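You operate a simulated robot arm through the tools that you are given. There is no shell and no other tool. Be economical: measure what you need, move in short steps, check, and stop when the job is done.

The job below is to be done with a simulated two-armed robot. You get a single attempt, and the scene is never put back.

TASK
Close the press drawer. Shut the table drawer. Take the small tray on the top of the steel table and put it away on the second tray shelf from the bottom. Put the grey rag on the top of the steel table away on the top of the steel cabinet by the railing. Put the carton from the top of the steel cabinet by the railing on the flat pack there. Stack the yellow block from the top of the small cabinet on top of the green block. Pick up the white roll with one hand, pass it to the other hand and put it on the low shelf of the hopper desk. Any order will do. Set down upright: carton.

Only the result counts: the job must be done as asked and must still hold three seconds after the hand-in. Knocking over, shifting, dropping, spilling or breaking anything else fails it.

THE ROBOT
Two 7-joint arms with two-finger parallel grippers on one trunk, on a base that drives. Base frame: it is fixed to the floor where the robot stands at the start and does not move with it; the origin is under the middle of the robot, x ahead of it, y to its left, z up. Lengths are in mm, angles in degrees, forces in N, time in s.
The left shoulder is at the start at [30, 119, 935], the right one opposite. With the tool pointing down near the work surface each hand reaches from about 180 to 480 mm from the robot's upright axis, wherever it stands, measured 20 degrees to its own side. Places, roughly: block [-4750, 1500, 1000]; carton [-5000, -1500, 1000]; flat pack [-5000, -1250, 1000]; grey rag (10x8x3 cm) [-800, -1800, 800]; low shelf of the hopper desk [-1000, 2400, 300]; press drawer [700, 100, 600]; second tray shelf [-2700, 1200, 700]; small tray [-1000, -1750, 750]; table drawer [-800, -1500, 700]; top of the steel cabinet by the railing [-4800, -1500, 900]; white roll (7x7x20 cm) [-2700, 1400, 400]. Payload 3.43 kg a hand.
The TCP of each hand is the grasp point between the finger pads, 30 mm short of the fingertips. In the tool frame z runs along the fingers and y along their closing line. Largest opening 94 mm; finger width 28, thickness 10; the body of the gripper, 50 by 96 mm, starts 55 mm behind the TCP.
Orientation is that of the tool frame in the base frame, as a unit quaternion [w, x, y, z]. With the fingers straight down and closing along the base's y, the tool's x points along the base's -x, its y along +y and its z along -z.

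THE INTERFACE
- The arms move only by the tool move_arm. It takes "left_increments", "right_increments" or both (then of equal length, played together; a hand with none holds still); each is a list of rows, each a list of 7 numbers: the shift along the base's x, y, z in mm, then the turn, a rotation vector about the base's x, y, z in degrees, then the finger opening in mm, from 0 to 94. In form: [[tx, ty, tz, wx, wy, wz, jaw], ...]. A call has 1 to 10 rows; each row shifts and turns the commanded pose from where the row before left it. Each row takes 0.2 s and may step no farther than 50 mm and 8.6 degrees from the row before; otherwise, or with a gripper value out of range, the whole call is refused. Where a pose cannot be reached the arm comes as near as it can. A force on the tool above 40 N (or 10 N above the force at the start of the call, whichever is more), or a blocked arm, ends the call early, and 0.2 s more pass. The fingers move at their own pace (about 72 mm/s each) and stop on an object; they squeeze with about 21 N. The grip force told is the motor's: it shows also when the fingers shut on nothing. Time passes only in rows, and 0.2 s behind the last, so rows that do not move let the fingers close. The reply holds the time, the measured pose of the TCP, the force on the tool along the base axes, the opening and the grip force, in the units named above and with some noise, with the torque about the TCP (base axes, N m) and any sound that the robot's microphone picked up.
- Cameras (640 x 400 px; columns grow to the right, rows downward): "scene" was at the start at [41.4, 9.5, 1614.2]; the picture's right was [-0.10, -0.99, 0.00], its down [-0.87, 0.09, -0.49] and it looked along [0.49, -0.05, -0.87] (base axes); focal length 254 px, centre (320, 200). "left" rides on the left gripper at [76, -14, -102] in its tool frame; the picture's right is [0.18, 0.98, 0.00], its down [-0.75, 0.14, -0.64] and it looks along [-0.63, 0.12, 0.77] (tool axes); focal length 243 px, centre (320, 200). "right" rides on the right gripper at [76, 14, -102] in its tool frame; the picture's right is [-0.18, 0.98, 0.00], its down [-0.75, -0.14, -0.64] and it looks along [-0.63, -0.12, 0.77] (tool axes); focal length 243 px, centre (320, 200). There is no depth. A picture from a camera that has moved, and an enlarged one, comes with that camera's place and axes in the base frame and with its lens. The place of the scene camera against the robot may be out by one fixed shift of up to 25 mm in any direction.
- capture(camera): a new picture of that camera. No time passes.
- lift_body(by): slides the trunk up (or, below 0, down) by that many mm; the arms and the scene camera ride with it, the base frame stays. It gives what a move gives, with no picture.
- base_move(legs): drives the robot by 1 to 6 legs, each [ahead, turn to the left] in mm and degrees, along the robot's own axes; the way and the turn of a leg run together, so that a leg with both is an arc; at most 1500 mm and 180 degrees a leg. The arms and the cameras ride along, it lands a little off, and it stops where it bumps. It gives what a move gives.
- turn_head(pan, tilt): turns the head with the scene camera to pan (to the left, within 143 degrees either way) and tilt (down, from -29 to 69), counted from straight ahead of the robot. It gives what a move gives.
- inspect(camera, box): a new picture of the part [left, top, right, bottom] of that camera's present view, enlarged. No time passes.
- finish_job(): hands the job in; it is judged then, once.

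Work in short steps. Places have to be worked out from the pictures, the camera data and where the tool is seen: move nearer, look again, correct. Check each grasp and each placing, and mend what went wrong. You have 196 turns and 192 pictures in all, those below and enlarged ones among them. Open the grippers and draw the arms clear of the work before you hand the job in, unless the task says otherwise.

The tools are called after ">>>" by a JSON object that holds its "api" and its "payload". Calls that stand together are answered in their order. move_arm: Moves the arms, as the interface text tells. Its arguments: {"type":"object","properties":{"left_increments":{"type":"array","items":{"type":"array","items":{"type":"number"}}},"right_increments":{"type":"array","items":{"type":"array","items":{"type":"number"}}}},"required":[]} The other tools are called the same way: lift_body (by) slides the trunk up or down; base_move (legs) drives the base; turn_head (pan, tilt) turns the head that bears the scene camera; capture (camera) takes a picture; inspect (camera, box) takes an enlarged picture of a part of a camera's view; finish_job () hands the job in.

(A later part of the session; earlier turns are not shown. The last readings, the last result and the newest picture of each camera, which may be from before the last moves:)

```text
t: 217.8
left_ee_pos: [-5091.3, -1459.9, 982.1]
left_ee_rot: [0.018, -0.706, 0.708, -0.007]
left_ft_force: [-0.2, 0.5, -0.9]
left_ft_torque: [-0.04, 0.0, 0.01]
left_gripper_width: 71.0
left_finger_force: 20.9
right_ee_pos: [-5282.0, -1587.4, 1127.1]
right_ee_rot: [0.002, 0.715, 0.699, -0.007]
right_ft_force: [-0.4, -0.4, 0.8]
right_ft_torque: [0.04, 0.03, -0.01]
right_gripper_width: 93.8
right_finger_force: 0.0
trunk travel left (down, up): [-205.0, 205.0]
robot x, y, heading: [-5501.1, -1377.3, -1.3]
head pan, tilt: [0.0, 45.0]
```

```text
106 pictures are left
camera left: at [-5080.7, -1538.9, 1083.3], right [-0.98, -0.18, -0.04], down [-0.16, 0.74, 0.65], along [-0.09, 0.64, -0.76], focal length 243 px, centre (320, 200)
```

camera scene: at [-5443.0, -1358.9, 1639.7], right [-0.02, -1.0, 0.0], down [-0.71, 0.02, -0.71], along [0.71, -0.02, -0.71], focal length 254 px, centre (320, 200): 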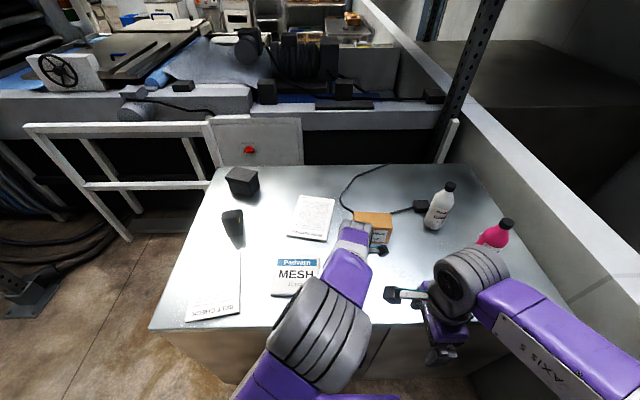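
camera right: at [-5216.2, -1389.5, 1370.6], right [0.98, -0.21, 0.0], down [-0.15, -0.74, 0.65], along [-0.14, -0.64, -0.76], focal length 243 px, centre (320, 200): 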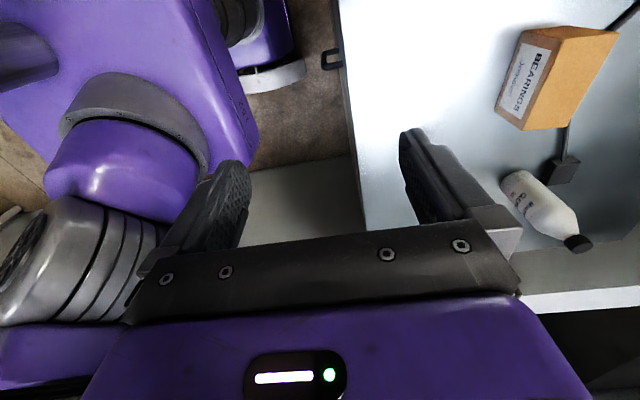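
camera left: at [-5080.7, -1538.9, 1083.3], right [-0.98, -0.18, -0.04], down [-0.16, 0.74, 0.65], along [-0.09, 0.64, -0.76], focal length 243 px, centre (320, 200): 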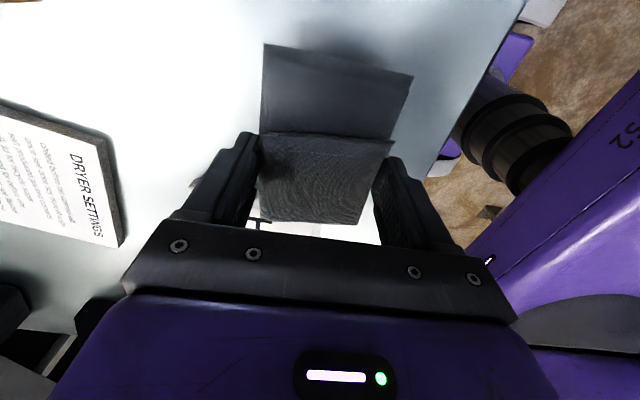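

Rag is over free surface. I lower it gently until it touches.

>>> {"api": "move_arm", "payload": {"left_increments": [[0, 0, -15, 0, 0, 0, 30], [0, 0, -15, 0, 0, 0, 30], [0, 0, -15, 0, 0, 0, 30], [0, 0, -10, 0, 0, 0, 30]]}}

>>> {"api": "move_arm", "payload": {"left_increments": [[0, 0, -4, 0, 0, 0, 30], [0, 0, -4, 0, 0, 0, 30], [0, 0, -4, 0, 0, 0, 30]]}}

```text
t: 219.0
left_ee_pos: [-5092.1, -1460.0, 931.9]
left_ee_rot: [0.018, -0.705, 0.709, -0.011]
left_ft_force: [-8.5, 3.8, 19.1]
left_ft_torque: [0.15, 1.07, -0.26]
left_gripper_width: 71.4
left_finger_force: 20.7
right_ee_pos: [-5284.2, -1586.0, 1129.0]
right_ee_rot: [0.003, 0.715, 0.699, -0.006]
right_ft_force: [0.5, 1.0, 0.1]
right_ft_torque: [-0.02, 0.0, 0.0]
right_gripper_width: 94.0
right_finger_force: 0.1
trunk travel left (down, up): [-205.0, 205.0]
robot x, y, heading: [-5500.2, -1372.6, -1.2]
head pan, tilt: [0.0, 45.0]
stopped in row 4 (left hand): the force on the tool passed its limit at 44 N (the readings are from after the stop); the commanded pose is now the measured one
```

```text
t: 219.4
left_ee_pos: [-5092.2, -1458.7, 931.6]
left_ee_rot: [0.018, -0.704, 0.709, -0.011]
left_ft_force: [-10.2, 6.2, 19.8]
left_ft_torque: [0.19, 1.17, -0.31]
left_gripper_width: 71.4
left_finger_force: 21.0
right_ee_pos: [-5283.5, -1586.5, 1127.6]
right_ee_rot: [0.002, 0.715, 0.699, -0.006]
right_ft_force: [0.2, -1.0, -0.7]
right_ft_torque: [-0.02, 0.01, 0.02]
right_gripper_width: 93.9
right_finger_force: 0.0
trunk travel left (down, up): [-205.0, 205.0]
robot x, y, heading: [-5498.5, -1374.7, -1.3]
head pan, tilt: [0.0, 45.0]
stopped in row 1 (left hand): the force on the tool passed its limit at 46 N (the readings are from after the stop); the commanded pose is now the measured one
```

The cabinet top is at z≈901. I ease up 2 mm, open and lift away.

>>> {"api": "move_arm", "payload": {"left_increments": [[0, 0, 2, 0, 0, 0, 30], [0, 0, 0, 0, 0, 0, 80], [0, 0, 0, 0, 0, 0, 94], [0, 0, 0, 0, 0, 0, 94], [0, 0, 15, 0, 0, 0, 94], [0, 0, 30, 0, 0, 0, 94], [0, 0, 40, 0, 0, 0, 94]]}}

>>> {"api": "capture", "payload": {"camera": "left"}}

```text
t: 221.0
left_ee_pos: [-5091.1, -1459.7, 1017.9]
left_ee_rot: [0.019, -0.705, 0.709, -0.011]
left_ft_force: [0.0, -0.3, -0.2]
left_ft_torque: [0.0, -0.02, -0.01]
left_gripper_width: 93.9
left_finger_force: 0.0
right_ee_pos: [-5283.2, -1586.1, 1128.2]
right_ee_rot: [0.002, 0.714, 0.7, -0.007]
right_ft_force: [-0.2, -0.5, 0.3]
right_ft_torque: [0.02, 0.03, 0.0]
right_gripper_width: 94.1
right_finger_force: 0.2
trunk travel left (down, up): [-205.0, 205.0]
robot x, y, heading: [-5502.1, -1374.7, -1.4]
head pan, tilt: [0.0, 45.0]
```

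```text
105 pictures are left
camera left: at [-5079.5, -1538.7, 1120.2], right [-0.98, -0.18, -0.04], down [-0.16, 0.75, 0.64], along [-0.08, 0.64, -0.76], focal length 243 px, centre (320, 200)
```

left: 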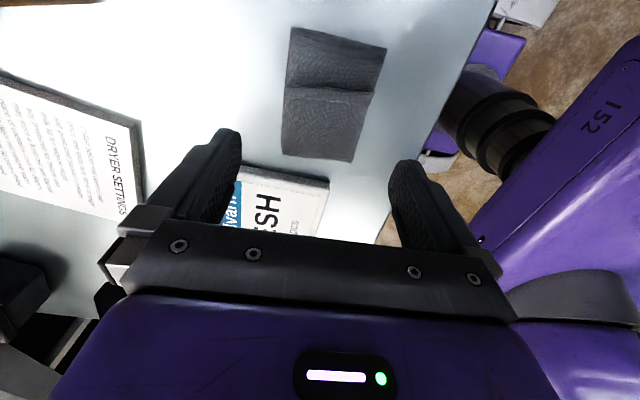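

The rag is set down. I bring the left hand back to its side and look at the carton.

>>> {"api": "move_arm", "payload": {"left_increments": [[0, 0, 30, 0, 0, 0, 94], [-10, 40, 20, 0, 0, 0, 94], [-20, 40, 20, 0, 0, 0, 94], [-20, 40, 20, 0, 0, 0, 94], [-20, 40, 10, 0, 0, 0, 94], [-20, 40, 0, 0, 0, 0, 94], [-20, 40, 0, 0, 0, 0, 94], [-20, 40, 0, 0, 0, 0, 94]]}}

>>> {"api": "inspect", "payload": {"camera": "scene", "box": [180, 150, 540, 350]}}

>>> {"api": "capture", "payload": {"camera": "right"}}

```text
t: 222.8
left_ee_pos: [-5223.0, -1178.1, 1117.3]
left_ee_rot: [0.019, -0.704, 0.709, -0.012]
left_ft_force: [0.6, -0.2, 0.2]
left_ft_torque: [0.0, -0.02, -0.01]
left_gripper_width: 94.2
left_finger_force: 0.0
right_ee_pos: [-5282.5, -1585.1, 1128.5]
right_ee_rot: [0.002, 0.715, 0.699, -0.006]
right_ft_force: [-0.3, 0.5, 0.6]
right_ft_torque: [0.02, 0.0, 0.02]
right_gripper_width: 94.2
right_finger_force: 0.1
trunk travel left (down, up): [-205.0, 205.0]
robot x, y, heading: [-5498.8, -1372.7, -1.5]
head pan, tilt: [0.0, 45.0]
```

```text
1.78 times, centred on (360, 250) of scene
camera zoom: at [-5444.3, -1357.8, 1639.6], right [-0.02, -1.0, 0.0], down [-0.71, 0.02, -0.71], along [0.71, -0.02, -0.71], focal length 452 px, centre (249, 111)
```

zoom: 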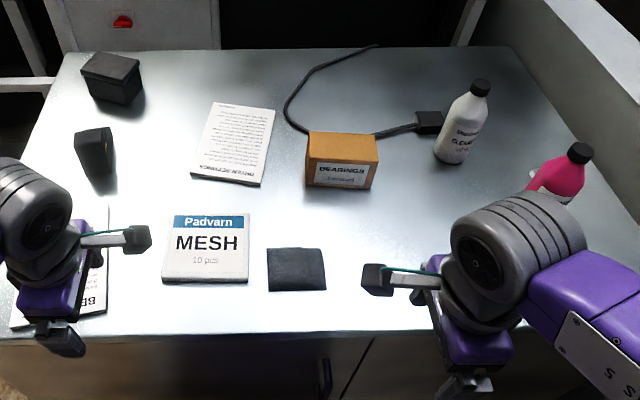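

```text
103 pictures are left
camera right: at [-5267.6, -1508.4, 1230.8], right [0.98, -0.21, 0.0], down [-0.15, -0.74, 0.65], along [-0.14, -0.64, -0.76], focal length 243 px, centre (320, 200)
```

right: 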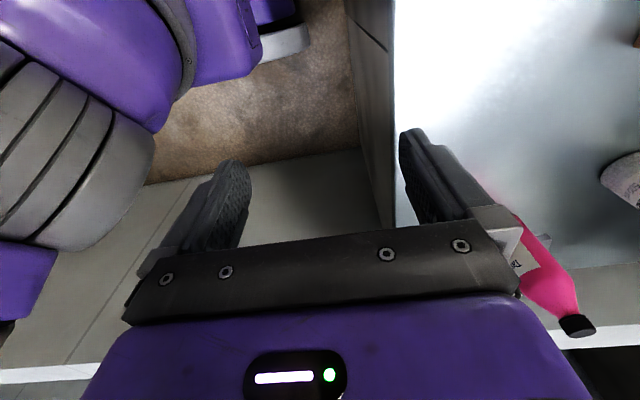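

I enlarge the carton for its dimensions.

>>> {"api": "inspect", "payload": {"camera": "scene", "box": [330, 200, 430, 270]}}

```text
5.71 times, centred on (380, 235) of scene
camera zoom: at [-5444.3, -1357.8, 1639.6], right [-0.02, -1.0, 0.0], down [-0.71, 0.02, -0.71], along [0.71, -0.02, -0.71], focal length 1452 px, centre (-23, 0)
```

zoom: 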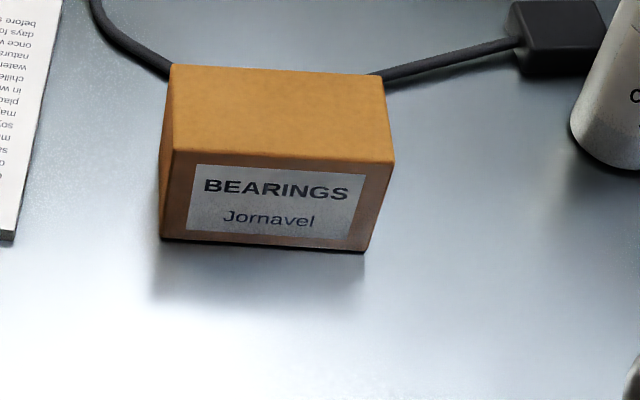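

Carton: 125 (y) × 66 (x) × 87 mm, centre ≈(-4890,-1552), base z 901. It needs a close stand; the base front is only ~165 mm ahead of the axis. I realign to y≈-1422 at a safe distance, then drive straight in.

>>> {"api": "lift_body", "payload": {"by": 90}}

>>> {"api": "base_move", "payload": {"legs": [[-100, 0], [0, -20], [140, 0], [0, 21.4]]}}

>>> {"api": "base_move", "payload": {"legs": [[70, 0]]}}

>>> {"api": "turn_head", "payload": {"pan": 0, "tilt": 58}}

>>> {"api": "capture", "payload": {"camera": "scene"}}

>>> {"api": "capture", "payload": {"camera": "right"}}

```text
t: 224.0
left_ee_pos: [-5219.6, -1180.4, 1205.7]
left_ee_rot: [0.019, -0.705, 0.709, -0.011]
left_ft_force: [-0.6, 0.4, 0.2]
left_ft_torque: [-0.01, 0.03, -0.03]
left_gripper_width: 93.9
left_finger_force: 0.0
right_ee_pos: [-5282.0, -1587.0, 1218.7]
right_ee_rot: [0.002, 0.715, 0.699, -0.007]
right_ft_force: [0.3, 0.2, 0.2]
right_ft_torque: [-0.01, 0.01, 0.01]
right_gripper_width: 93.9
right_finger_force: 0.0
trunk travel left (down, up): [-295.0, 115.0]
robot x, y, heading: [-5500.4, -1371.9, -1.3]
head pan, tilt: [0.0, 45.0]
```

```text
t: 228.3
left_ee_pos: [-5195.1, -1221.9, 1206.5]
left_ee_rot: [-0.019, 0.714, -0.7, 0.011]
left_ft_force: [0.0, 0.8, 0.3]
left_ft_torque: [0.05, -0.01, 0.02]
left_gripper_width: 94.1
left_finger_force: 0.1
right_ee_pos: [-5245.9, -1630.2, 1217.0]
right_ee_rot: [0.002, 0.706, 0.708, -0.007]
right_ft_force: [-0.6, -0.9, 0.6]
right_ft_torque: [-0.01, -0.04, 0.0]
right_gripper_width: 93.8
right_finger_force: 0.0
trunk travel left (down, up): [-295.0, 115.0]
robot x, y, heading: [-5467.8, -1422.5, 0.0]
head pan, tilt: [0.0, 45.0]
```

```text
t: 229.4
left_ee_pos: [-5123.6, -1222.1, 1205.9]
left_ee_rot: [-0.018, 0.713, -0.7, 0.011]
left_ft_force: [-0.2, 0.3, 0.0]
left_ft_torque: [-0.01, 0.01, 0.0]
left_gripper_width: 94.1
left_finger_force: 0.1
right_ee_pos: [-5175.0, -1631.0, 1218.1]
right_ee_rot: [0.001, 0.707, 0.707, -0.007]
right_ft_force: [-0.4, -0.5, 0.4]
right_ft_torque: [-0.02, 0.03, -0.02]
right_gripper_width: 93.8
right_finger_force: 0.0
trunk travel left (down, up): [-295.0, 115.0]
robot x, y, heading: [-5399.4, -1422.2, 0.1]
head pan, tilt: [0.0, 45.0]
```

```text
t: 230.1
left_ee_pos: [-5125.7, -1223.1, 1207.5]
left_ee_rot: [-0.019, 0.713, -0.7, 0.012]
left_ft_force: [-0.2, 0.3, -0.5]
left_ft_torque: [0.0, -0.01, 0.0]
left_gripper_width: 94.1
left_finger_force: 0.1
right_ee_pos: [-5176.1, -1630.5, 1218.5]
right_ee_rot: [0.002, 0.707, 0.707, -0.007]
right_ft_force: [-0.3, -0.5, -0.5]
right_ft_torque: [-0.01, -0.03, -0.03]
right_gripper_width: 94.1
right_finger_force: 0.1
trunk travel left (down, up): [-295.0, 115.0]
robot x, y, heading: [-5399.8, -1422.7, -0.0]
head pan, tilt: [0.0, 58.0]
```

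```text
101 pictures are left
camera scene: at [-5355.6, -1406.8, 1712.5], right [0.0, -1.0, 0.0], down [-0.85, 0.0, -0.53], along [0.53, 0.0, -0.85], focal length 254 px, centre (320, 200)
```

scene: 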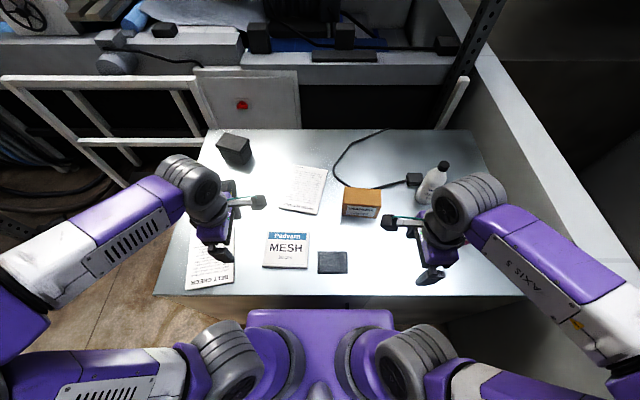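

```text
100 pictures are left
camera right: at [-5163.5, -1552.6, 1320.6], right [0.98, -0.18, 0.0], down [-0.14, -0.75, 0.65], along [-0.12, -0.64, -0.76], focal length 243 px, centre (320, 200)
```

right: 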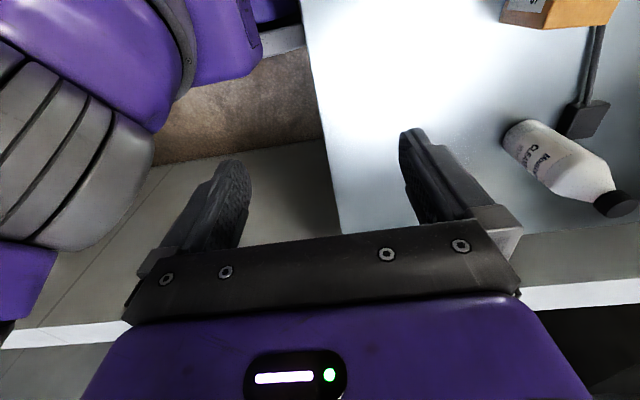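

The base still has ~60 mm to the cabinet. I creep 32 mm closer, then bring the right hand above the carton.

>>> {"api": "base_move", "payload": {"legs": [[32, 0]]}}

>>> {"api": "move_arm", "payload": {"right_increments": [[28, 9, -10, 0, 0, 0, 94], [28, 9, -20, 0, 0, 0, 94], [28, 9, -20, 0, 0, 0, 94], [28, 9, -20, 0, 0, 0, 94], [28, 9, -20, 0, 0, 0, 94], [28, 9, -20, 0, 0, 0, 94], [28, 9, -20, 0, 0, 0, 94], [28, 9, -20, 0, 0, 0, 94], [28, 7, -8, 0, 0, 0, 94]]}}

>>> {"api": "capture", "payload": {"camera": "right"}}

>>> {"api": "capture", "payload": {"camera": "scene"}}

```text
t: 230.9
left_ee_pos: [-5092.7, -1222.0, 1205.8]
left_ee_rot: [-0.017, 0.713, -0.701, 0.009]
left_ft_force: [0.7, -0.2, -0.9]
left_ft_torque: [0.01, 0.07, 0.0]
left_gripper_width: 93.7
left_finger_force: 0.1
right_ee_pos: [-5144.9, -1629.6, 1217.2]
right_ee_rot: [0.001, 0.707, 0.707, -0.008]
right_ft_force: [0.7, -0.2, 0.2]
right_ft_torque: [-0.02, 0.07, -0.02]
right_gripper_width: 94.0
right_finger_force: 0.1
trunk travel left (down, up): [-295.0, 115.0]
robot x, y, heading: [-5372.3, -1423.7, 0.1]
head pan, tilt: [0.0, 58.0]
```

```text
t: 232.9
left_ee_pos: [-5097.2, -1222.0, 1205.0]
left_ee_rot: [-0.018, 0.713, -0.701, 0.011]
left_ft_force: [0.0, 0.0, 0.5]
left_ft_torque: [0.0, 0.01, 0.03]
left_gripper_width: 94.3
left_finger_force: 0.1
right_ee_pos: [-4896.8, -1550.9, 1059.5]
right_ee_rot: [0.002, 0.707, 0.707, -0.007]
right_ft_force: [-0.6, 0.0, 0.1]
right_ft_torque: [0.0, 0.04, 0.0]
right_gripper_width: 93.7
right_finger_force: 0.0
trunk travel left (down, up): [-295.0, 115.0]
robot x, y, heading: [-5369.0, -1423.2, -0.0]
head pan, tilt: [0.0, 58.0]
```

```text
99 pictures are left
camera right: at [-4883.1, -1473.3, 1161.3], right [0.98, -0.18, -0.01], down [-0.14, -0.75, 0.65], along [-0.12, -0.64, -0.76], focal length 243 px, centre (320, 200)
```

right: 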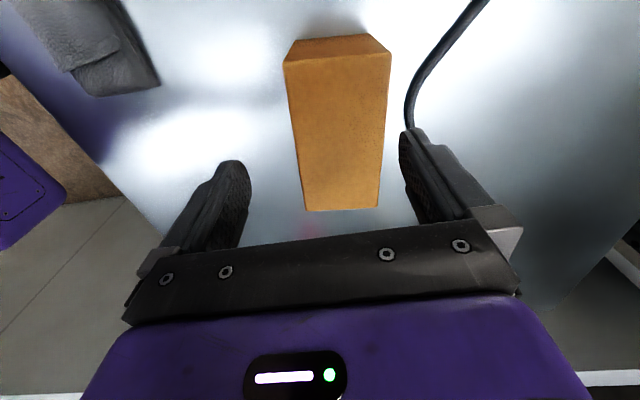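

```text
98 pictures are left
camera scene: at [-5326.7, -1406.7, 1712.4], right [0.0, -1.0, 0.0], down [-0.85, 0.0, -0.53], along [0.53, 0.0, -0.85], focal length 254 px, centre (320, 200)
```

scene: 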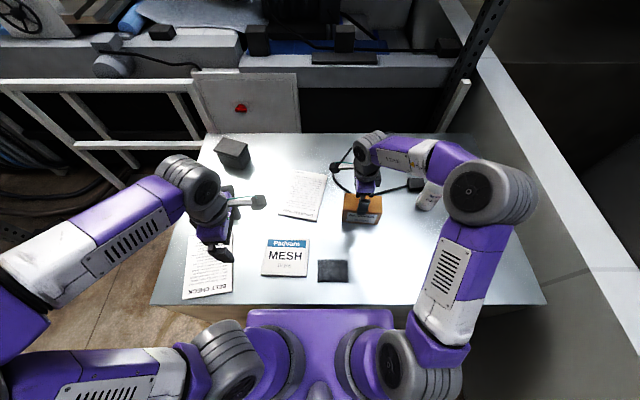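

Reachable. The carton centre is ≈(-4885,-1566), turned -7°. I align and descend around it.

>>> {"api": "move_arm", "payload": {"right_increments": [[6, -7, 0, 0, 0, -3, 94], [6, -7, 0, 0, 0, -3.5, 94], [0, 0, -25, 0, 0, 0, 94]]}}

>>> {"api": "capture", "payload": {"camera": "right"}}

```text
t: 233.8
left_ee_pos: [-5096.1, -1222.1, 1206.0]
left_ee_rot: [-0.018, 0.713, -0.701, 0.01]
left_ft_force: [0.3, 0.5, -0.3]
left_ft_torque: [-0.01, -0.06, 0.0]
left_gripper_width: 94.1
left_finger_force: 0.0
right_ee_pos: [-4884.5, -1565.5, 1034.0]
right_ee_rot: [0.001, 0.746, 0.666, -0.007]
right_ft_force: [0.5, 0.1, -0.8]
right_ft_torque: [0.02, -0.01, 0.04]
right_gripper_width: 94.0
right_finger_force: 0.0
trunk travel left (down, up): [-295.0, 115.0]
robot x, y, heading: [-5373.7, -1421.6, -0.2]
head pan, tilt: [0.0, 58.0]
```

```text
97 pictures are left
camera right: at [-4862.8, -1489.7, 1137.1], right [0.96, -0.29, 0.0], down [-0.22, -0.73, 0.65], along [-0.19, -0.62, -0.76], focal length 243 px, centre (320, 200)
```

right: 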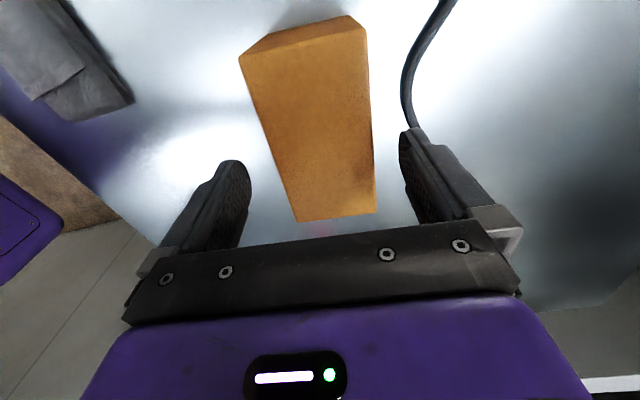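

Alignment computes exactly right (axis -6.5°). I descend and grip.

>>> {"api": "move_arm", "payload": {"right_increments": [[0, -3, -20, 0, 0, 0, 94], [0, 0, -20, 0, 0, 0, 94], [0, 0, -20, 0, 0, 0, 94], [0, 0, -18, 0, 0, 0, 94], [0, 0, 0, 0, 0, 0, 60], [0, 0, 0, 0, 0, 0, 40], [0, 0, 0, 0, 0, 0, 40], [0, 0, 0, 0, 0, 0, 40]]}}

>>> {"api": "capture", "payload": {"camera": "right"}}

```text
t: 235.6
left_ee_pos: [-5097.0, -1221.5, 1205.7]
left_ee_rot: [-0.019, 0.713, -0.701, 0.011]
left_ft_force: [0.8, -0.4, 0.8]
left_ft_torque: [-0.01, -0.01, 0.02]
left_gripper_width: 94.0
left_finger_force: 0.1
right_ee_pos: [-4884.4, -1567.6, 955.7]
right_ee_rot: [0.001, 0.745, 0.667, -0.007]
right_ft_force: [0.7, 0.2, 0.6]
right_ft_torque: [-0.01, -0.03, 0.01]
right_gripper_width: 74.3
right_finger_force: 20.8
trunk travel left (down, up): [-295.0, 115.0]
robot x, y, heading: [-5375.4, -1421.2, -0.2]
head pan, tilt: [0.0, 58.0]
```

```text
96 pictures are left
camera right: at [-4862.6, -1491.8, 1058.2], right [0.96, -0.29, -0.01], down [-0.22, -0.73, 0.65], along [-0.19, -0.62, -0.76], focal length 243 px, centre (320, 200)
```

right: 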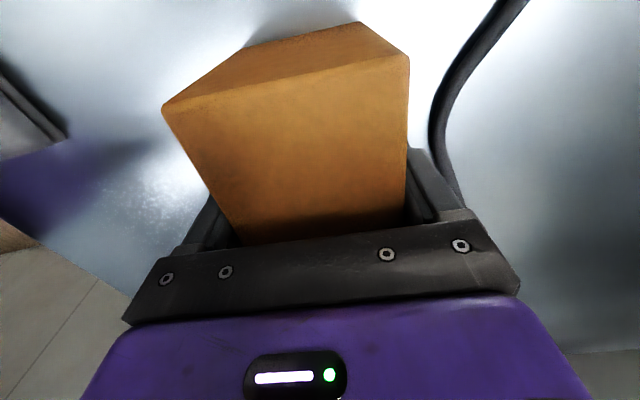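

The carton is held (74 mm). I lift it, draw it in, and shift the robot back and left so the flat pack (≈(-5048,-1297)) is in front of the right hand.

>>> {"api": "move_arm", "payload": {"right_increments": [[0, 0, 10, 0, 0, 0, 40], [0, 0, 20, 0, 0, 0, 40], [0, 0, 30, 0, 0, 0, 40], [-10, 0, 30, 0, 0, 0, 40], [-25, 0, 20, 0, 0, 0, 40], [-25, 0, 0, 0, 0, 0, 40], [-20, 0, 0, 0, 0, 0, 40]]}}

>>> {"api": "base_move", "payload": {"legs": [[-330, 0], [0, 50], [290, 0], [0, -50]]}}

>>> {"api": "base_move", "payload": {"legs": [[50, 0]]}}

>>> {"api": "capture", "payload": {"camera": "scene"}}

>>> {"api": "capture", "payload": {"camera": "right"}}

```text
t: 237.2
left_ee_pos: [-5097.5, -1221.6, 1207.1]
left_ee_rot: [-0.02, 0.714, -0.699, 0.011]
left_ft_force: [-0.1, 0.1, 0.1]
left_ft_torque: [0.0, 0.01, 0.02]
left_gripper_width: 94.0
left_finger_force: 0.0
right_ee_pos: [-4966.1, -1568.6, 1067.8]
right_ee_rot: [0.002, 0.746, 0.666, -0.006]
right_ft_force: [0.3, 0.0, -2.5]
right_ft_torque: [0.02, -0.03, -0.02]
right_gripper_width: 74.2
right_finger_force: 21.4
trunk travel left (down, up): [-295.0, 115.0]
robot x, y, heading: [-5373.7, -1423.9, -0.1]
head pan, tilt: [0.0, 58.0]
```

```text
t: 243.3
left_ee_pos: [-5488.3, -861.0, 1207.3]
left_ee_rot: [-0.021, 0.941, -0.337, 0.002]
left_ft_force: [0.1, -0.8, 0.7]
left_ft_torque: [0.0, -0.01, 0.0]
left_gripper_width: 94.0
left_finger_force: 0.0
right_ee_pos: [-5138.1, -986.2, 1065.8]
right_ee_rot: [0.004, 0.398, 0.918, -0.005]
right_ft_force: [-1.0, -0.8, -3.2]
right_ft_torque: [0.01, 0.0, 0.03]
right_gripper_width: 74.4
right_finger_force: 21.0
trunk travel left (down, up): [-295.0, 115.0]
robot x, y, heading: [-5515.0, -1200.1, 49.4]
head pan, tilt: [0.0, 58.0]
stopped in leg 3: the robot was blocked; the commanded pose is now the measured one
```

```text
t: 244.0
left_ee_pos: [-5486.3, -859.5, 1206.6]
left_ee_rot: [-0.021, 0.94, -0.34, 0.001]
left_ft_force: [-1.0, -0.2, -0.5]
left_ft_torque: [-0.04, 0.0, -0.01]
left_gripper_width: 94.0
left_finger_force: 0.1
right_ee_pos: [-5137.7, -986.7, 1064.9]
right_ee_rot: [0.004, 0.4, 0.916, -0.007]
right_ft_force: [-0.3, 0.1, -3.9]
right_ft_torque: [0.01, 0.03, 0.0]
right_gripper_width: 74.4
right_finger_force: 21.2
trunk travel left (down, up): [-295.0, 115.0]
robot x, y, heading: [-5512.8, -1198.4, 49.3]
head pan, tilt: [0.0, 58.0]
stopped in leg 1: the robot was blocked; the commanded pose is now the measured one
```

```text
95 pictures are left
camera scene: at [-5482.1, -1152.5, 1712.4], right [0.76, -0.65, 0.0], down [-0.56, -0.64, -0.53], along [0.35, 0.4, -0.85], focal length 254 px, centre (320, 200)
```

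scene: 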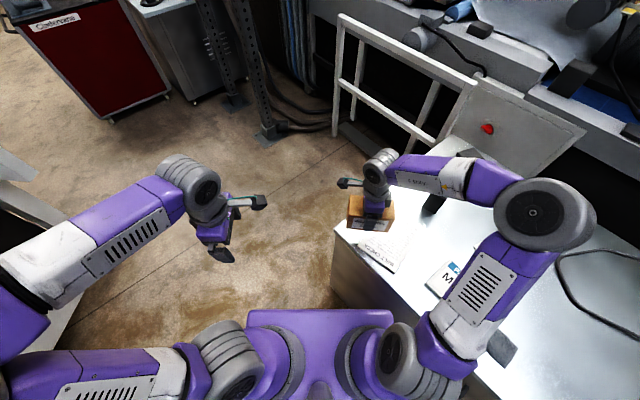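

```text
94 pictures are left
camera right: at [-5179.8, -918.5, 1168.6], right [0.85, 0.53, -0.01], down [0.41, -0.64, 0.65], along [0.34, -0.56, -0.76], focal length 243 px, centre (320, 200)
```

right: 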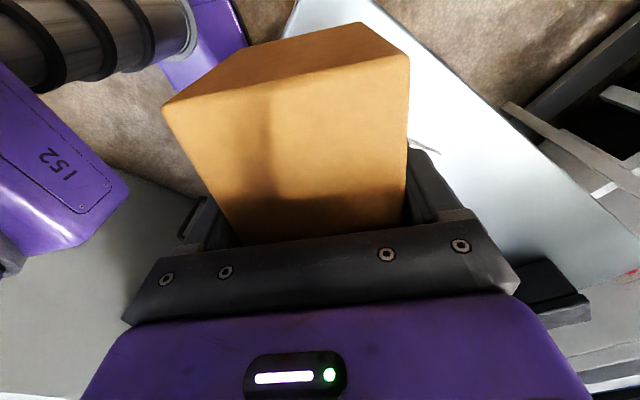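

The base corner touched the cabinet as the last leg ended. I back off 50 mm, turn to face +x and look again.

>>> {"api": "base_move", "payload": {"legs": [[-50, 0], [0, -49.5]]}}

>>> {"api": "capture", "payload": {"camera": "scene"}}

```text
t: 247.2
left_ee_pos: [-5271.2, -1036.0, 1205.9]
left_ee_rot: [-0.018, 0.713, -0.701, 0.011]
left_ft_force: [1.5, 0.5, -0.3]
left_ft_torque: [0.0, 0.0, 0.0]
left_gripper_width: 94.1
left_finger_force: 0.1
right_ee_pos: [-5140.4, -1384.1, 1066.9]
right_ee_rot: [0.001, 0.747, 0.665, -0.008]
right_ft_force: [0.3, 0.2, -3.3]
right_ft_torque: [0.01, -0.01, 0.0]
right_gripper_width: 74.2
right_finger_force: 20.4
trunk travel left (down, up): [-295.0, 115.0]
robot x, y, heading: [-5549.9, -1236.0, -0.6]
head pan, tilt: [0.0, 58.0]
```

```text
93 pictures are left
camera scene: at [-5501.9, -1221.0, 1712.4], right [0.0, -1.0, 0.0], down [-0.85, 0.0, -0.53], along [0.53, 0.0, -0.85], focal length 254 px, centre (320, 200)
```

scene: 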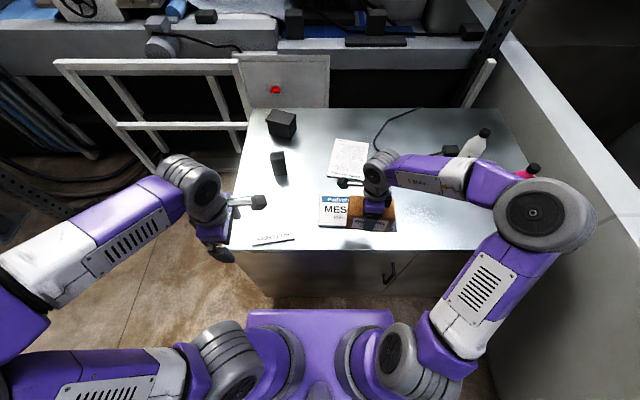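

Nothing moved; flat pack still x -5109..-4985, y -1374..-1217. I drive 75 mm closer and move the carton over its centre.

>>> {"api": "base_move", "payload": {"legs": [[75, 0]]}}

>>> {"api": "move_arm", "payload": {"right_increments": [[5, 22, 0, 0, 0, 3, 40], [5, 22, 0, 0, 0, 3.5, 40], [5, 22, 0, 0, 0, 0, 40], [3, 22, 0, 0, 0, 0, 40], [0, 0, -20, 0, 0, 0, 40], [0, 0, -20, 0, 0, 0, 40]]}}

>>> {"api": "capture", "payload": {"camera": "scene"}}

>>> {"api": "capture", "payload": {"camera": "right"}}

>>> {"api": "capture", "payload": {"camera": "left"}}

```text
t: 248.2
left_ee_pos: [-5196.3, -1036.5, 1205.5]
left_ee_rot: [-0.018, 0.713, -0.7, 0.011]
left_ft_force: [-0.6, 0.6, -0.5]
left_ft_torque: [-0.01, 0.03, -0.03]
left_gripper_width: 94.0
left_finger_force: 0.1
right_ee_pos: [-5064.7, -1383.9, 1065.7]
right_ee_rot: [0.001, 0.745, 0.667, -0.007]
right_ft_force: [0.2, 0.7, -3.5]
right_ft_torque: [0.04, 0.02, -0.01]
right_gripper_width: 74.6
right_finger_force: 21.2
trunk travel left (down, up): [-295.0, 115.0]
robot x, y, heading: [-5476.3, -1236.8, -0.2]
head pan, tilt: [0.0, 58.0]
```

```text
t: 249.6
left_ee_pos: [-5196.3, -1035.9, 1206.4]
left_ee_rot: [-0.018, 0.713, -0.701, 0.01]
left_ft_force: [-0.6, -1.2, 0.5]
left_ft_torque: [-0.01, -0.01, 0.02]
left_gripper_width: 94.1
left_finger_force: 0.0
right_ee_pos: [-5046.9, -1297.1, 1025.7]
right_ee_rot: [0.001, 0.706, 0.708, -0.007]
right_ft_force: [0.3, -0.2, -2.7]
right_ft_torque: [-0.01, -0.05, -0.01]
right_gripper_width: 74.4
right_finger_force: 20.8
trunk travel left (down, up): [-295.0, 115.0]
robot x, y, heading: [-5472.0, -1238.4, -0.3]
head pan, tilt: [0.0, 58.0]
```

```text
92 pictures are left
camera scene: at [-5427.0, -1220.6, 1712.4], right [0.0, -1.0, 0.0], down [-0.85, 0.0, -0.53], along [0.53, 0.0, -0.85], focal length 254 px, centre (320, 200)
```

scene: 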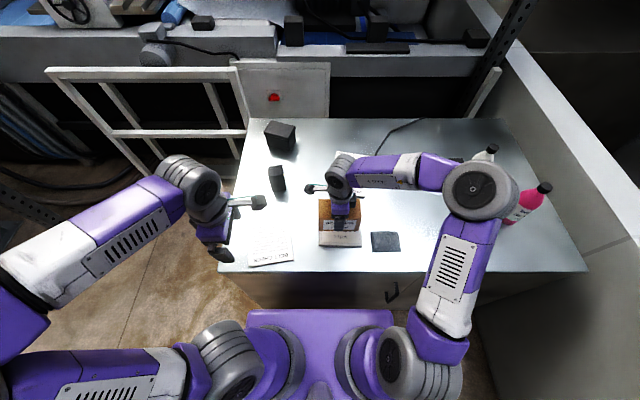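

```text
91 pictures are left
camera right: at [-5033.5, -1217.4, 1128.7], right [0.98, -0.18, -0.01], down [-0.14, -0.75, 0.65], along [-0.12, -0.64, -0.76], focal length 243 px, centre (320, 200)
```

right: 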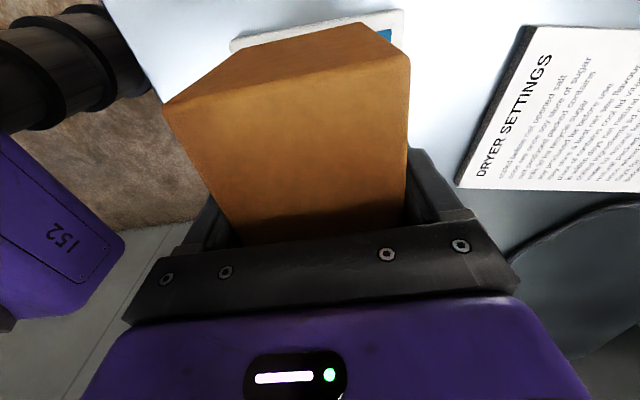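

```text
90 pictures are left
camera left: at [-5184.1, -1114.5, 1308.1], right [-0.98, -0.2, -0.04], down [-0.18, 0.74, 0.64], along [-0.1, 0.64, -0.76], focal length 243 px, centre (320, 200)
```

left: 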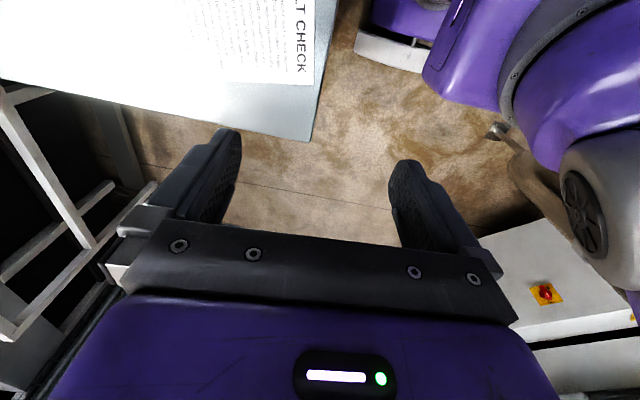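

I shift 4 mm and -7 mm for centring, then lower in stages to contact.

>>> {"api": "move_arm", "payload": {"right_increments": [[4, -7, -10, 0, 0, 0, 40], [0, 0, -15, 0, 0, 0, 40], [0, 0, -15, 0, 0, 0, 40], [0, 0, -8, 0, 0, 0, 40]]}}

>>> {"api": "move_arm", "payload": {"right_increments": [[0, 0, -3, 0, 0, 0, 40], [0, 0, -3, 0, 0, 0, 40]]}}

>>> {"api": "inspect", "payload": {"camera": "scene", "box": [280, 170, 420, 270]}}

```text
t: 250.6
left_ee_pos: [-5197.9, -1037.6, 1205.5]
left_ee_rot: [-0.018, 0.713, -0.701, 0.011]
left_ft_force: [0.3, 0.9, 0.0]
left_ft_torque: [-0.02, 0.0, 0.01]
left_gripper_width: 94.1
left_finger_force: 0.1
right_ee_pos: [-5044.4, -1303.9, 978.2]
right_ee_rot: [0.002, 0.707, 0.707, -0.008]
right_ft_force: [0.8, 0.6, -4.2]
right_ft_torque: [0.04, 0.0, -0.01]
right_gripper_width: 74.5
right_finger_force: 20.5
trunk travel left (down, up): [-295.0, 115.0]
robot x, y, heading: [-5469.5, -1235.3, -0.1]
head pan, tilt: [0.0, 58.0]
```

```text
t: 251.2
left_ee_pos: [-5197.0, -1035.7, 1207.0]
left_ee_rot: [-0.019, 0.713, -0.701, 0.011]
left_ft_force: [-0.3, 0.2, -0.2]
left_ft_torque: [-0.01, 0.01, 0.04]
left_gripper_width: 94.0
left_finger_force: 0.1
right_ee_pos: [-5043.4, -1302.4, 974.2]
right_ee_rot: [0.004, 0.706, 0.708, -0.005]
right_ft_force: [-0.6, -1.6, 7.1]
right_ft_torque: [-0.17, -0.26, 0.0]
right_gripper_width: 74.5
right_finger_force: 21.2
trunk travel left (down, up): [-295.0, 115.0]
robot x, y, heading: [-5471.3, -1234.1, -0.0]
head pan, tilt: [0.0, 58.0]
```

```text
4.00 times, centred on (350, 220) of scene
camera zoom: at [-5428.6, -1221.0, 1712.6], right [0.0, -1.0, 0.0], down [-0.85, 0.0, -0.53], along [0.53, 0.0, -0.85], focal length 1016 px, centre (200, 120)
```

zoom: 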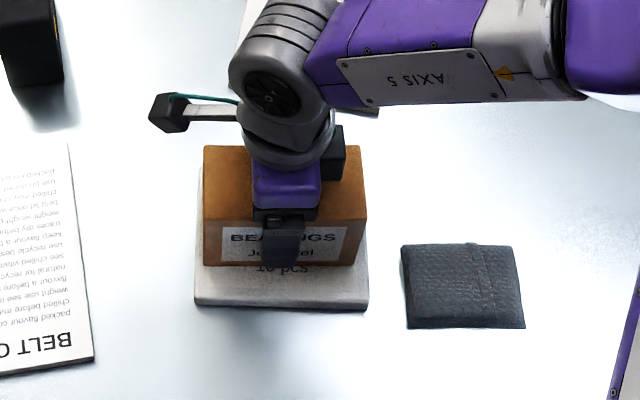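

The carton sits squarely on the pack. I release and raise the hand.

>>> {"api": "move_arm", "payload": {"right_increments": [[0, 0, 1, 0, 0, 0, 60], [0, 0, 0, 0, 0, 0, 90], [0, 0, 0, 0, 0, 0, 94], [0, 0, 0, 0, 0, 0, 94], [0, 0, 20, 0, 0, 0, 94], [0, 0, 30, 0, 0, 0, 94], [0, 0, 40, 0, 0, 0, 94], [0, 0, 40, 0, 0, 0, 94], [-30, -10, 30, 0, 0, 0, 94], [-30, -10, 0, 0, 0, 0, 94]]}}

>>> {"api": "inspect", "payload": {"camera": "scene", "box": [230, 120, 430, 270]}}

```text
t: 253.4
left_ee_pos: [-5198.0, -1036.2, 1206.7]
left_ee_rot: [-0.018, 0.712, -0.702, 0.011]
left_ft_force: [0.3, 0.8, -0.5]
left_ft_torque: [0.0, -0.04, 0.02]
left_gripper_width: 93.6
left_finger_force: 0.0
right_ee_pos: [-5104.4, -1322.7, 1133.6]
right_ee_rot: [0.002, 0.707, 0.707, -0.008]
right_ft_force: [0.2, -0.6, 0.5]
right_ft_torque: [0.02, 0.01, 0.04]
right_gripper_width: 94.0
right_finger_force: 0.1
trunk travel left (down, up): [-295.0, 115.0]
robot x, y, heading: [-5466.6, -1236.1, -0.2]
head pan, tilt: [0.0, 58.0]
```

```text
2.67 times, centred on (330, 195) of scene
camera zoom: at [-5428.4, -1221.0, 1712.5], right [0.0, -1.0, 0.0], down [-0.85, 0.0, -0.53], along [0.53, 0.0, -0.85], focal length 678 px, centre (293, 213)
```

zoom: 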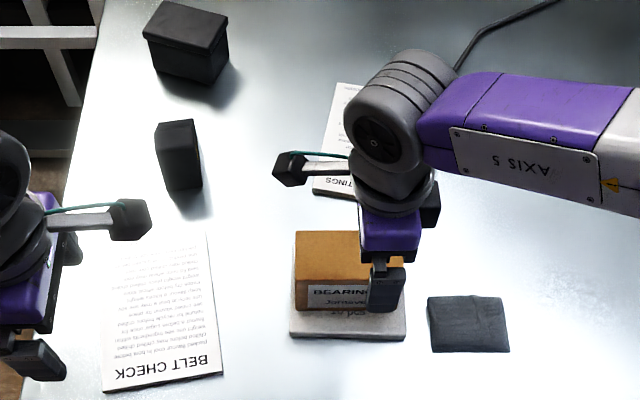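

Carton done. Now the blocks: I back off and drive north to about (-5210, 210), then look toward the back of the small cabinet.

>>> {"api": "base_move", "payload": {"legs": [[-130, 0], [0, 75], [1450, 0], [0, -20]]}}

>>> {"api": "turn_head", "payload": {"pan": 0, "tilt": 32}}

>>> {"api": "capture", "payload": {"camera": "scene"}}

```text
t: 265.8
left_ee_pos: [-5237.7, 505.9, 1205.9]
left_ee_rot: [-0.022, 0.957, -0.29, 0.001]
left_ft_force: [0.1, -0.3, 0.2]
left_ft_torque: [0.02, 0.04, 0.0]
left_gripper_width: 94.0
left_finger_force: 0.1
right_ee_pos: [-4950.6, 418.4, 1133.5]
right_ee_rot: [0.004, 0.298, 0.955, -0.006]
right_ft_force: [-0.2, 0.5, 1.1]
right_ft_torque: [0.0, -0.01, -0.01]
right_gripper_width: 93.9
right_finger_force: 0.0
trunk travel left (down, up): [-295.0, 115.0]
robot x, y, heading: [-5229.0, 163.7, 55.0]
head pan, tilt: [0.0, 58.0]
```

```text
t: 266.7
left_ee_pos: [-5238.6, 505.3, 1206.7]
left_ee_rot: [-0.022, 0.957, -0.29, 0.0]
left_ft_force: [0.8, 0.3, -0.6]
left_ft_torque: [0.0, 0.02, 0.02]
left_gripper_width: 94.0
left_finger_force: 0.2
right_ee_pos: [-4950.4, 417.3, 1133.7]
right_ee_rot: [0.004, 0.299, 0.954, -0.006]
right_ft_force: [1.0, 0.0, -1.1]
right_ft_torque: [0.01, -0.01, -0.01]
right_gripper_width: 94.0
right_finger_force: 0.0
trunk travel left (down, up): [-295.0, 115.0]
robot x, y, heading: [-5229.3, 165.1, 55.1]
head pan, tilt: [0.0, 32.0]
```

```text
87 pictures are left
camera scene: at [-5190.1, 229.4, 1749.0], right [0.82, -0.57, 0.0], down [-0.3, -0.44, -0.85], along [0.48, 0.7, -0.53], focal length 254 px, centre (320, 200)
```

scene: 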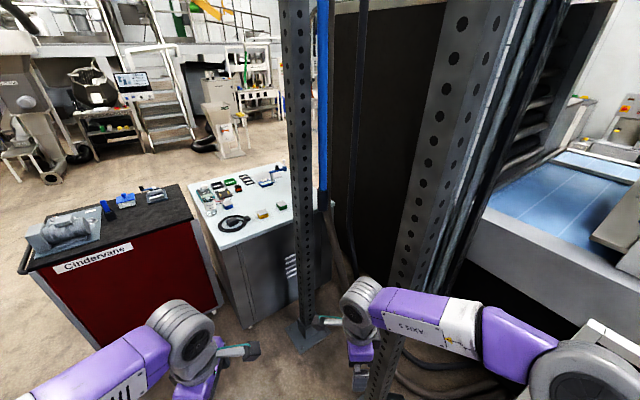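

Post near the cabinet's back is at ≈(-4696,1072); yellow ≈(-4762,1465), green ≈(-4625,1455). I'll stand at about (-5060,1140) facing north, west of the post. I drive there in part first.

>>> {"api": "base_move", "payload": {"legs": [[0, 15.3], [504, 0], [0, 19.6], [300, 0]]}}

>>> {"api": "turn_head", "payload": {"pan": -30, "tilt": 50}}

>>> {"api": "capture", "payload": {"camera": "scene"}}

>>> {"api": "capture", "payload": {"camera": "right"}}

```text
t: 273.3
left_ee_pos: [-5266.1, 1212.2, 1205.3]
left_ee_rot: [-0.021, 1.0, 0.013, -0.005]
left_ft_force: [-0.3, -0.8, 0.0]
left_ft_torque: [-0.02, 0.02, 0.02]
left_gripper_width: 94.2
left_finger_force: 0.0
right_ee_pos: [-4980.5, 1307.8, 1132.9]
right_ee_rot: [0.006, -0.004, 1.0, -0.004]
right_ft_force: [-0.3, -0.1, -0.7]
right_ft_torque: [-0.02, -0.01, 0.0]
right_gripper_width: 94.1
right_finger_force: 0.1
trunk travel left (down, up): [-295.0, 115.0]
robot x, y, heading: [-5063.2, 938.2, 90.1]
head pan, tilt: [0.0, 32.0]
```

```text
t: 274.3
left_ee_pos: [-5265.2, 1210.7, 1205.8]
left_ee_rot: [-0.02, 1.0, 0.011, -0.006]
left_ft_force: [0.5, 0.3, 0.4]
left_ft_torque: [0.01, 0.0, 0.0]
left_gripper_width: 94.1
left_finger_force: 0.0
right_ee_pos: [-4980.4, 1305.1, 1134.0]
right_ee_rot: [0.006, -0.004, 1.0, -0.005]
right_ft_force: [0.0, -0.5, -0.1]
right_ft_torque: [0.01, -0.02, -0.01]
right_gripper_width: 94.0
right_finger_force: 0.0
trunk travel left (down, up): [-295.0, 115.0]
robot x, y, heading: [-5065.0, 933.6, 90.1]
head pan, tilt: [-30.0, 50.0]
```

```text
86 pictures are left
camera scene: at [-5019.4, 990.5, 1722.7], right [0.87, -0.5, 0.0], down [-0.38, -0.66, -0.64], along [0.32, 0.56, -0.77], focal length 254 px, centre (320, 200)
```

scene: 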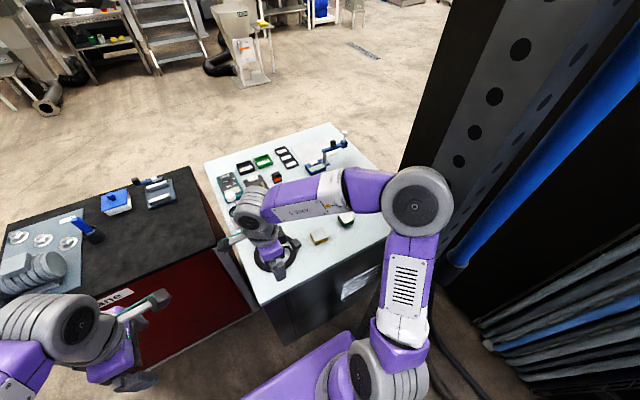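

```text
85 pictures are left
camera right: at [-5059.3, 1320.9, 1236.4], right [0.18, 0.98, -0.01], down [0.75, -0.13, 0.65], along [0.64, -0.12, -0.76], focal length 243 px, centre (320, 200)
```

right: 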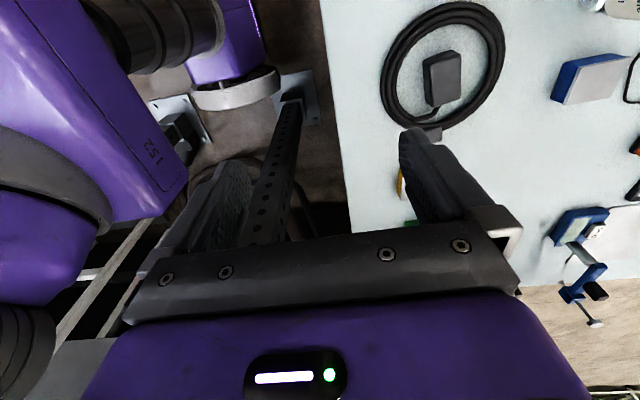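

I zoom on the blocks to see their orientation and size.

>>> {"api": "inspect", "payload": {"camera": "scene", "box": [270, 190, 390, 280]}}

>>> {"api": "inspect", "payload": {"camera": "right", "box": [240, 0, 440, 140]}}

```text
4.44 times, centred on (330, 235) of scene
camera zoom: at [-5019.4, 990.5, 1722.7], right [0.87, -0.5, 0.0], down [-0.38, -0.66, -0.64], along [0.32, 0.56, -0.77], focal length 1129 px, centre (276, 44)
```

zoom: 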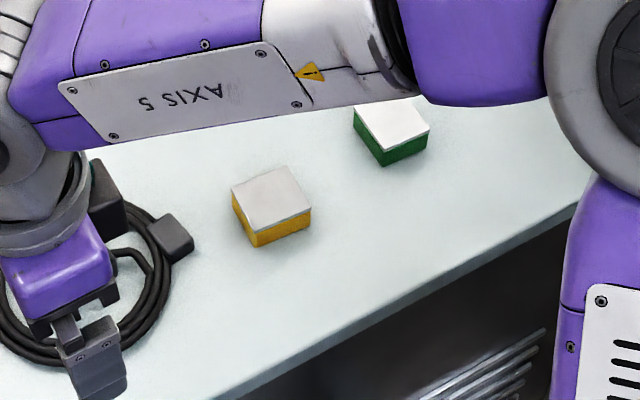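

```text
2.86 times, centred on (340, 70) of right
camera zoom: at [-5059.3, 1320.9, 1236.4], right [0.18, 0.98, -0.01], down [0.75, -0.13, 0.65], along [0.64, -0.12, -0.76], focal length 693 px, centre (263, 571)
```

zoom: 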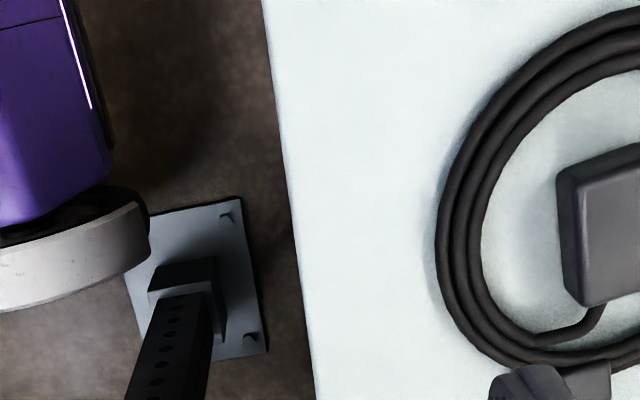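

Blocks are 50 mm squares, axis-aligned: yellow ≈(-4759,1455), green ≈(-4620,1474), top z≈880. I shift 26 mm west to clear the post's foot plate, then drive straight in to y≈1122.

>>> {"api": "base_move", "payload": {"legs": [[-150, 0], [0, 10], [152, 0], [0, -10]]}}

>>> {"api": "base_move", "payload": {"legs": [[180, 0]]}}

>>> {"api": "capture", "payload": {"camera": "scene"}}

>>> {"api": "capture", "payload": {"camera": "right"}}

```text
t: 278.0
left_ee_pos: [-5291.4, 1210.6, 1207.5]
left_ee_rot: [-0.021, 1.0, 0.011, -0.006]
left_ft_force: [0.5, 0.5, -0.4]
left_ft_torque: [-0.03, 0.02, 0.0]
left_gripper_width: 94.0
left_finger_force: 0.0
right_ee_pos: [-5005.7, 1306.0, 1133.2]
right_ee_rot: [0.005, -0.002, 1.0, -0.004]
right_ft_force: [-0.8, 0.3, 0.2]
right_ft_torque: [0.0, 0.02, -0.01]
right_gripper_width: 94.1
right_finger_force: 0.1
trunk travel left (down, up): [-295.0, 115.0]
robot x, y, heading: [-5089.4, 939.5, 90.1]
head pan, tilt: [-30.0, 50.0]
```

```text
t: 279.5
left_ee_pos: [-5290.9, 1390.5, 1206.4]
left_ee_rot: [-0.022, 1.0, 0.011, -0.005]
left_ft_force: [-0.4, 0.8, -0.1]
left_ft_torque: [0.02, 0.01, 0.0]
left_gripper_width: 93.8
left_finger_force: 0.0
right_ee_pos: [-5006.9, 1485.2, 1133.7]
right_ee_rot: [0.006, -0.003, 1.0, -0.004]
right_ft_force: [-0.2, 0.0, -0.5]
right_ft_torque: [-0.02, -0.02, 0.02]
right_gripper_width: 93.8
right_finger_force: 0.0
trunk travel left (down, up): [-295.0, 115.0]
robot x, y, heading: [-5093.0, 1115.1, 90.1]
head pan, tilt: [-30.0, 50.0]
```

```text
82 pictures are left
camera scene: at [-5045.8, 1169.4, 1722.6], right [0.87, -0.5, 0.0], down [-0.38, -0.66, -0.64], along [0.32, 0.56, -0.77], focal length 254 px, centre (320, 200)
```

scene: 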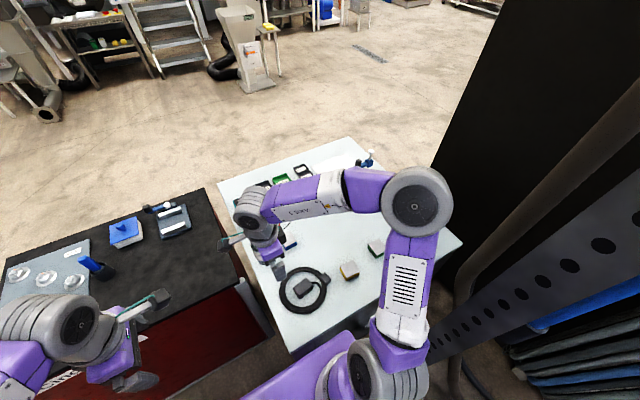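

```text
81 pictures are left
camera right: at [-5085.2, 1499.7, 1236.4], right [0.18, 0.98, -0.01], down [0.75, -0.13, 0.65], along [0.64, -0.12, -0.76], focal length 243 px, centre (320, 200)
```

right: 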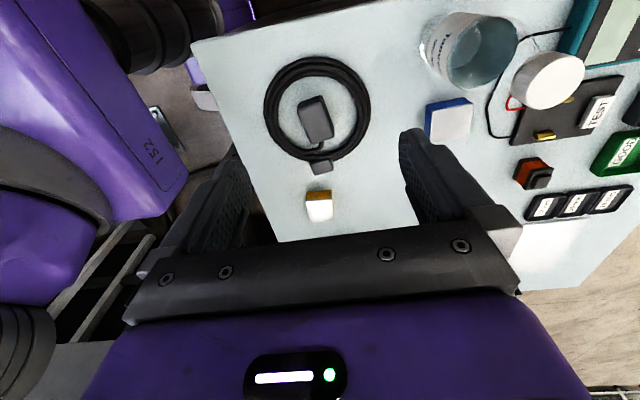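

Yellow computes to ≈(-4766,1447). I bring the right hand over it, tilting 24° outward (about the closing axis) for later reach to the green block.

>>> {"api": "move_arm", "payload": {"right_increments": [[35, -5, 0, 0, 0, 0, 94], [35, -5, -10, 0, 0, 0, 94], [35, -6, -20, 0, 0, 0, 94], [35, -6, -20, 0, -8, 0, 94], [35, -6, -25, 0, -8, 0, 94], [35, -5, -25, 0, -8, 0, 94], [20, -5, -30, 0, 0, 0, 94], [0, 0, -30, 0, 0, 0, 94]]}}

>>> {"api": "capture", "payload": {"camera": "right"}}

>>> {"api": "capture", "payload": {"camera": "scene"}}

```text
t: 281.3
left_ee_pos: [-5292.6, 1391.5, 1206.6]
left_ee_rot: [-0.021, 1.0, 0.011, -0.006]
left_ft_force: [0.6, 0.4, 0.7]
left_ft_torque: [0.0, 0.01, -0.01]
left_gripper_width: 93.8
left_finger_force: 0.0
right_ee_pos: [-4776.1, 1445.5, 973.3]
right_ee_rot: [0.214, -0.001, 0.977, -0.005]
right_ft_force: [-0.4, 0.1, -0.4]
right_ft_torque: [0.01, 0.0, -0.03]
right_gripper_width: 94.0
right_finger_force: 0.1
trunk travel left (down, up): [-295.0, 115.0]
robot x, y, heading: [-5092.1, 1115.9, 90.2]
head pan, tilt: [-30.0, 50.0]
```

```text
80 pictures are left
camera right: at [-4889.1, 1461.2, 1035.4], right [0.17, 0.98, 0.07], down [0.42, -0.13, 0.9], along [0.89, -0.12, -0.43], focal length 243 px, centre (320, 200)
```

right: 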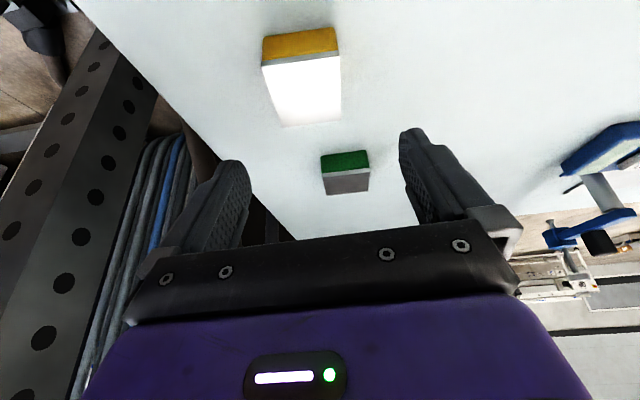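

```text
79 pictures are left
camera scene: at [-5046.0, 1169.7, 1722.6], right [0.87, -0.5, 0.0], down [-0.38, -0.66, -0.64], along [0.32, 0.56, -0.77], focal length 254 px, centre (320, 200)
```

scene: 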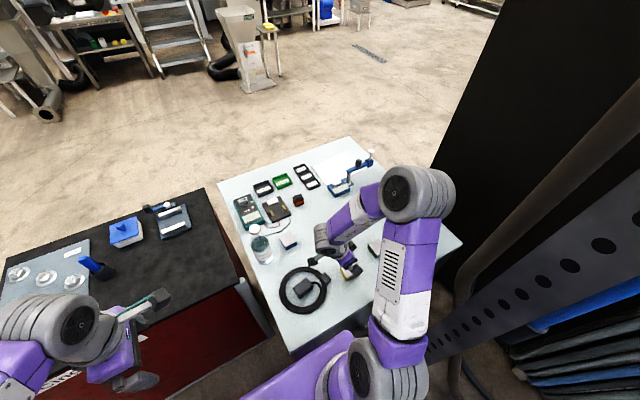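

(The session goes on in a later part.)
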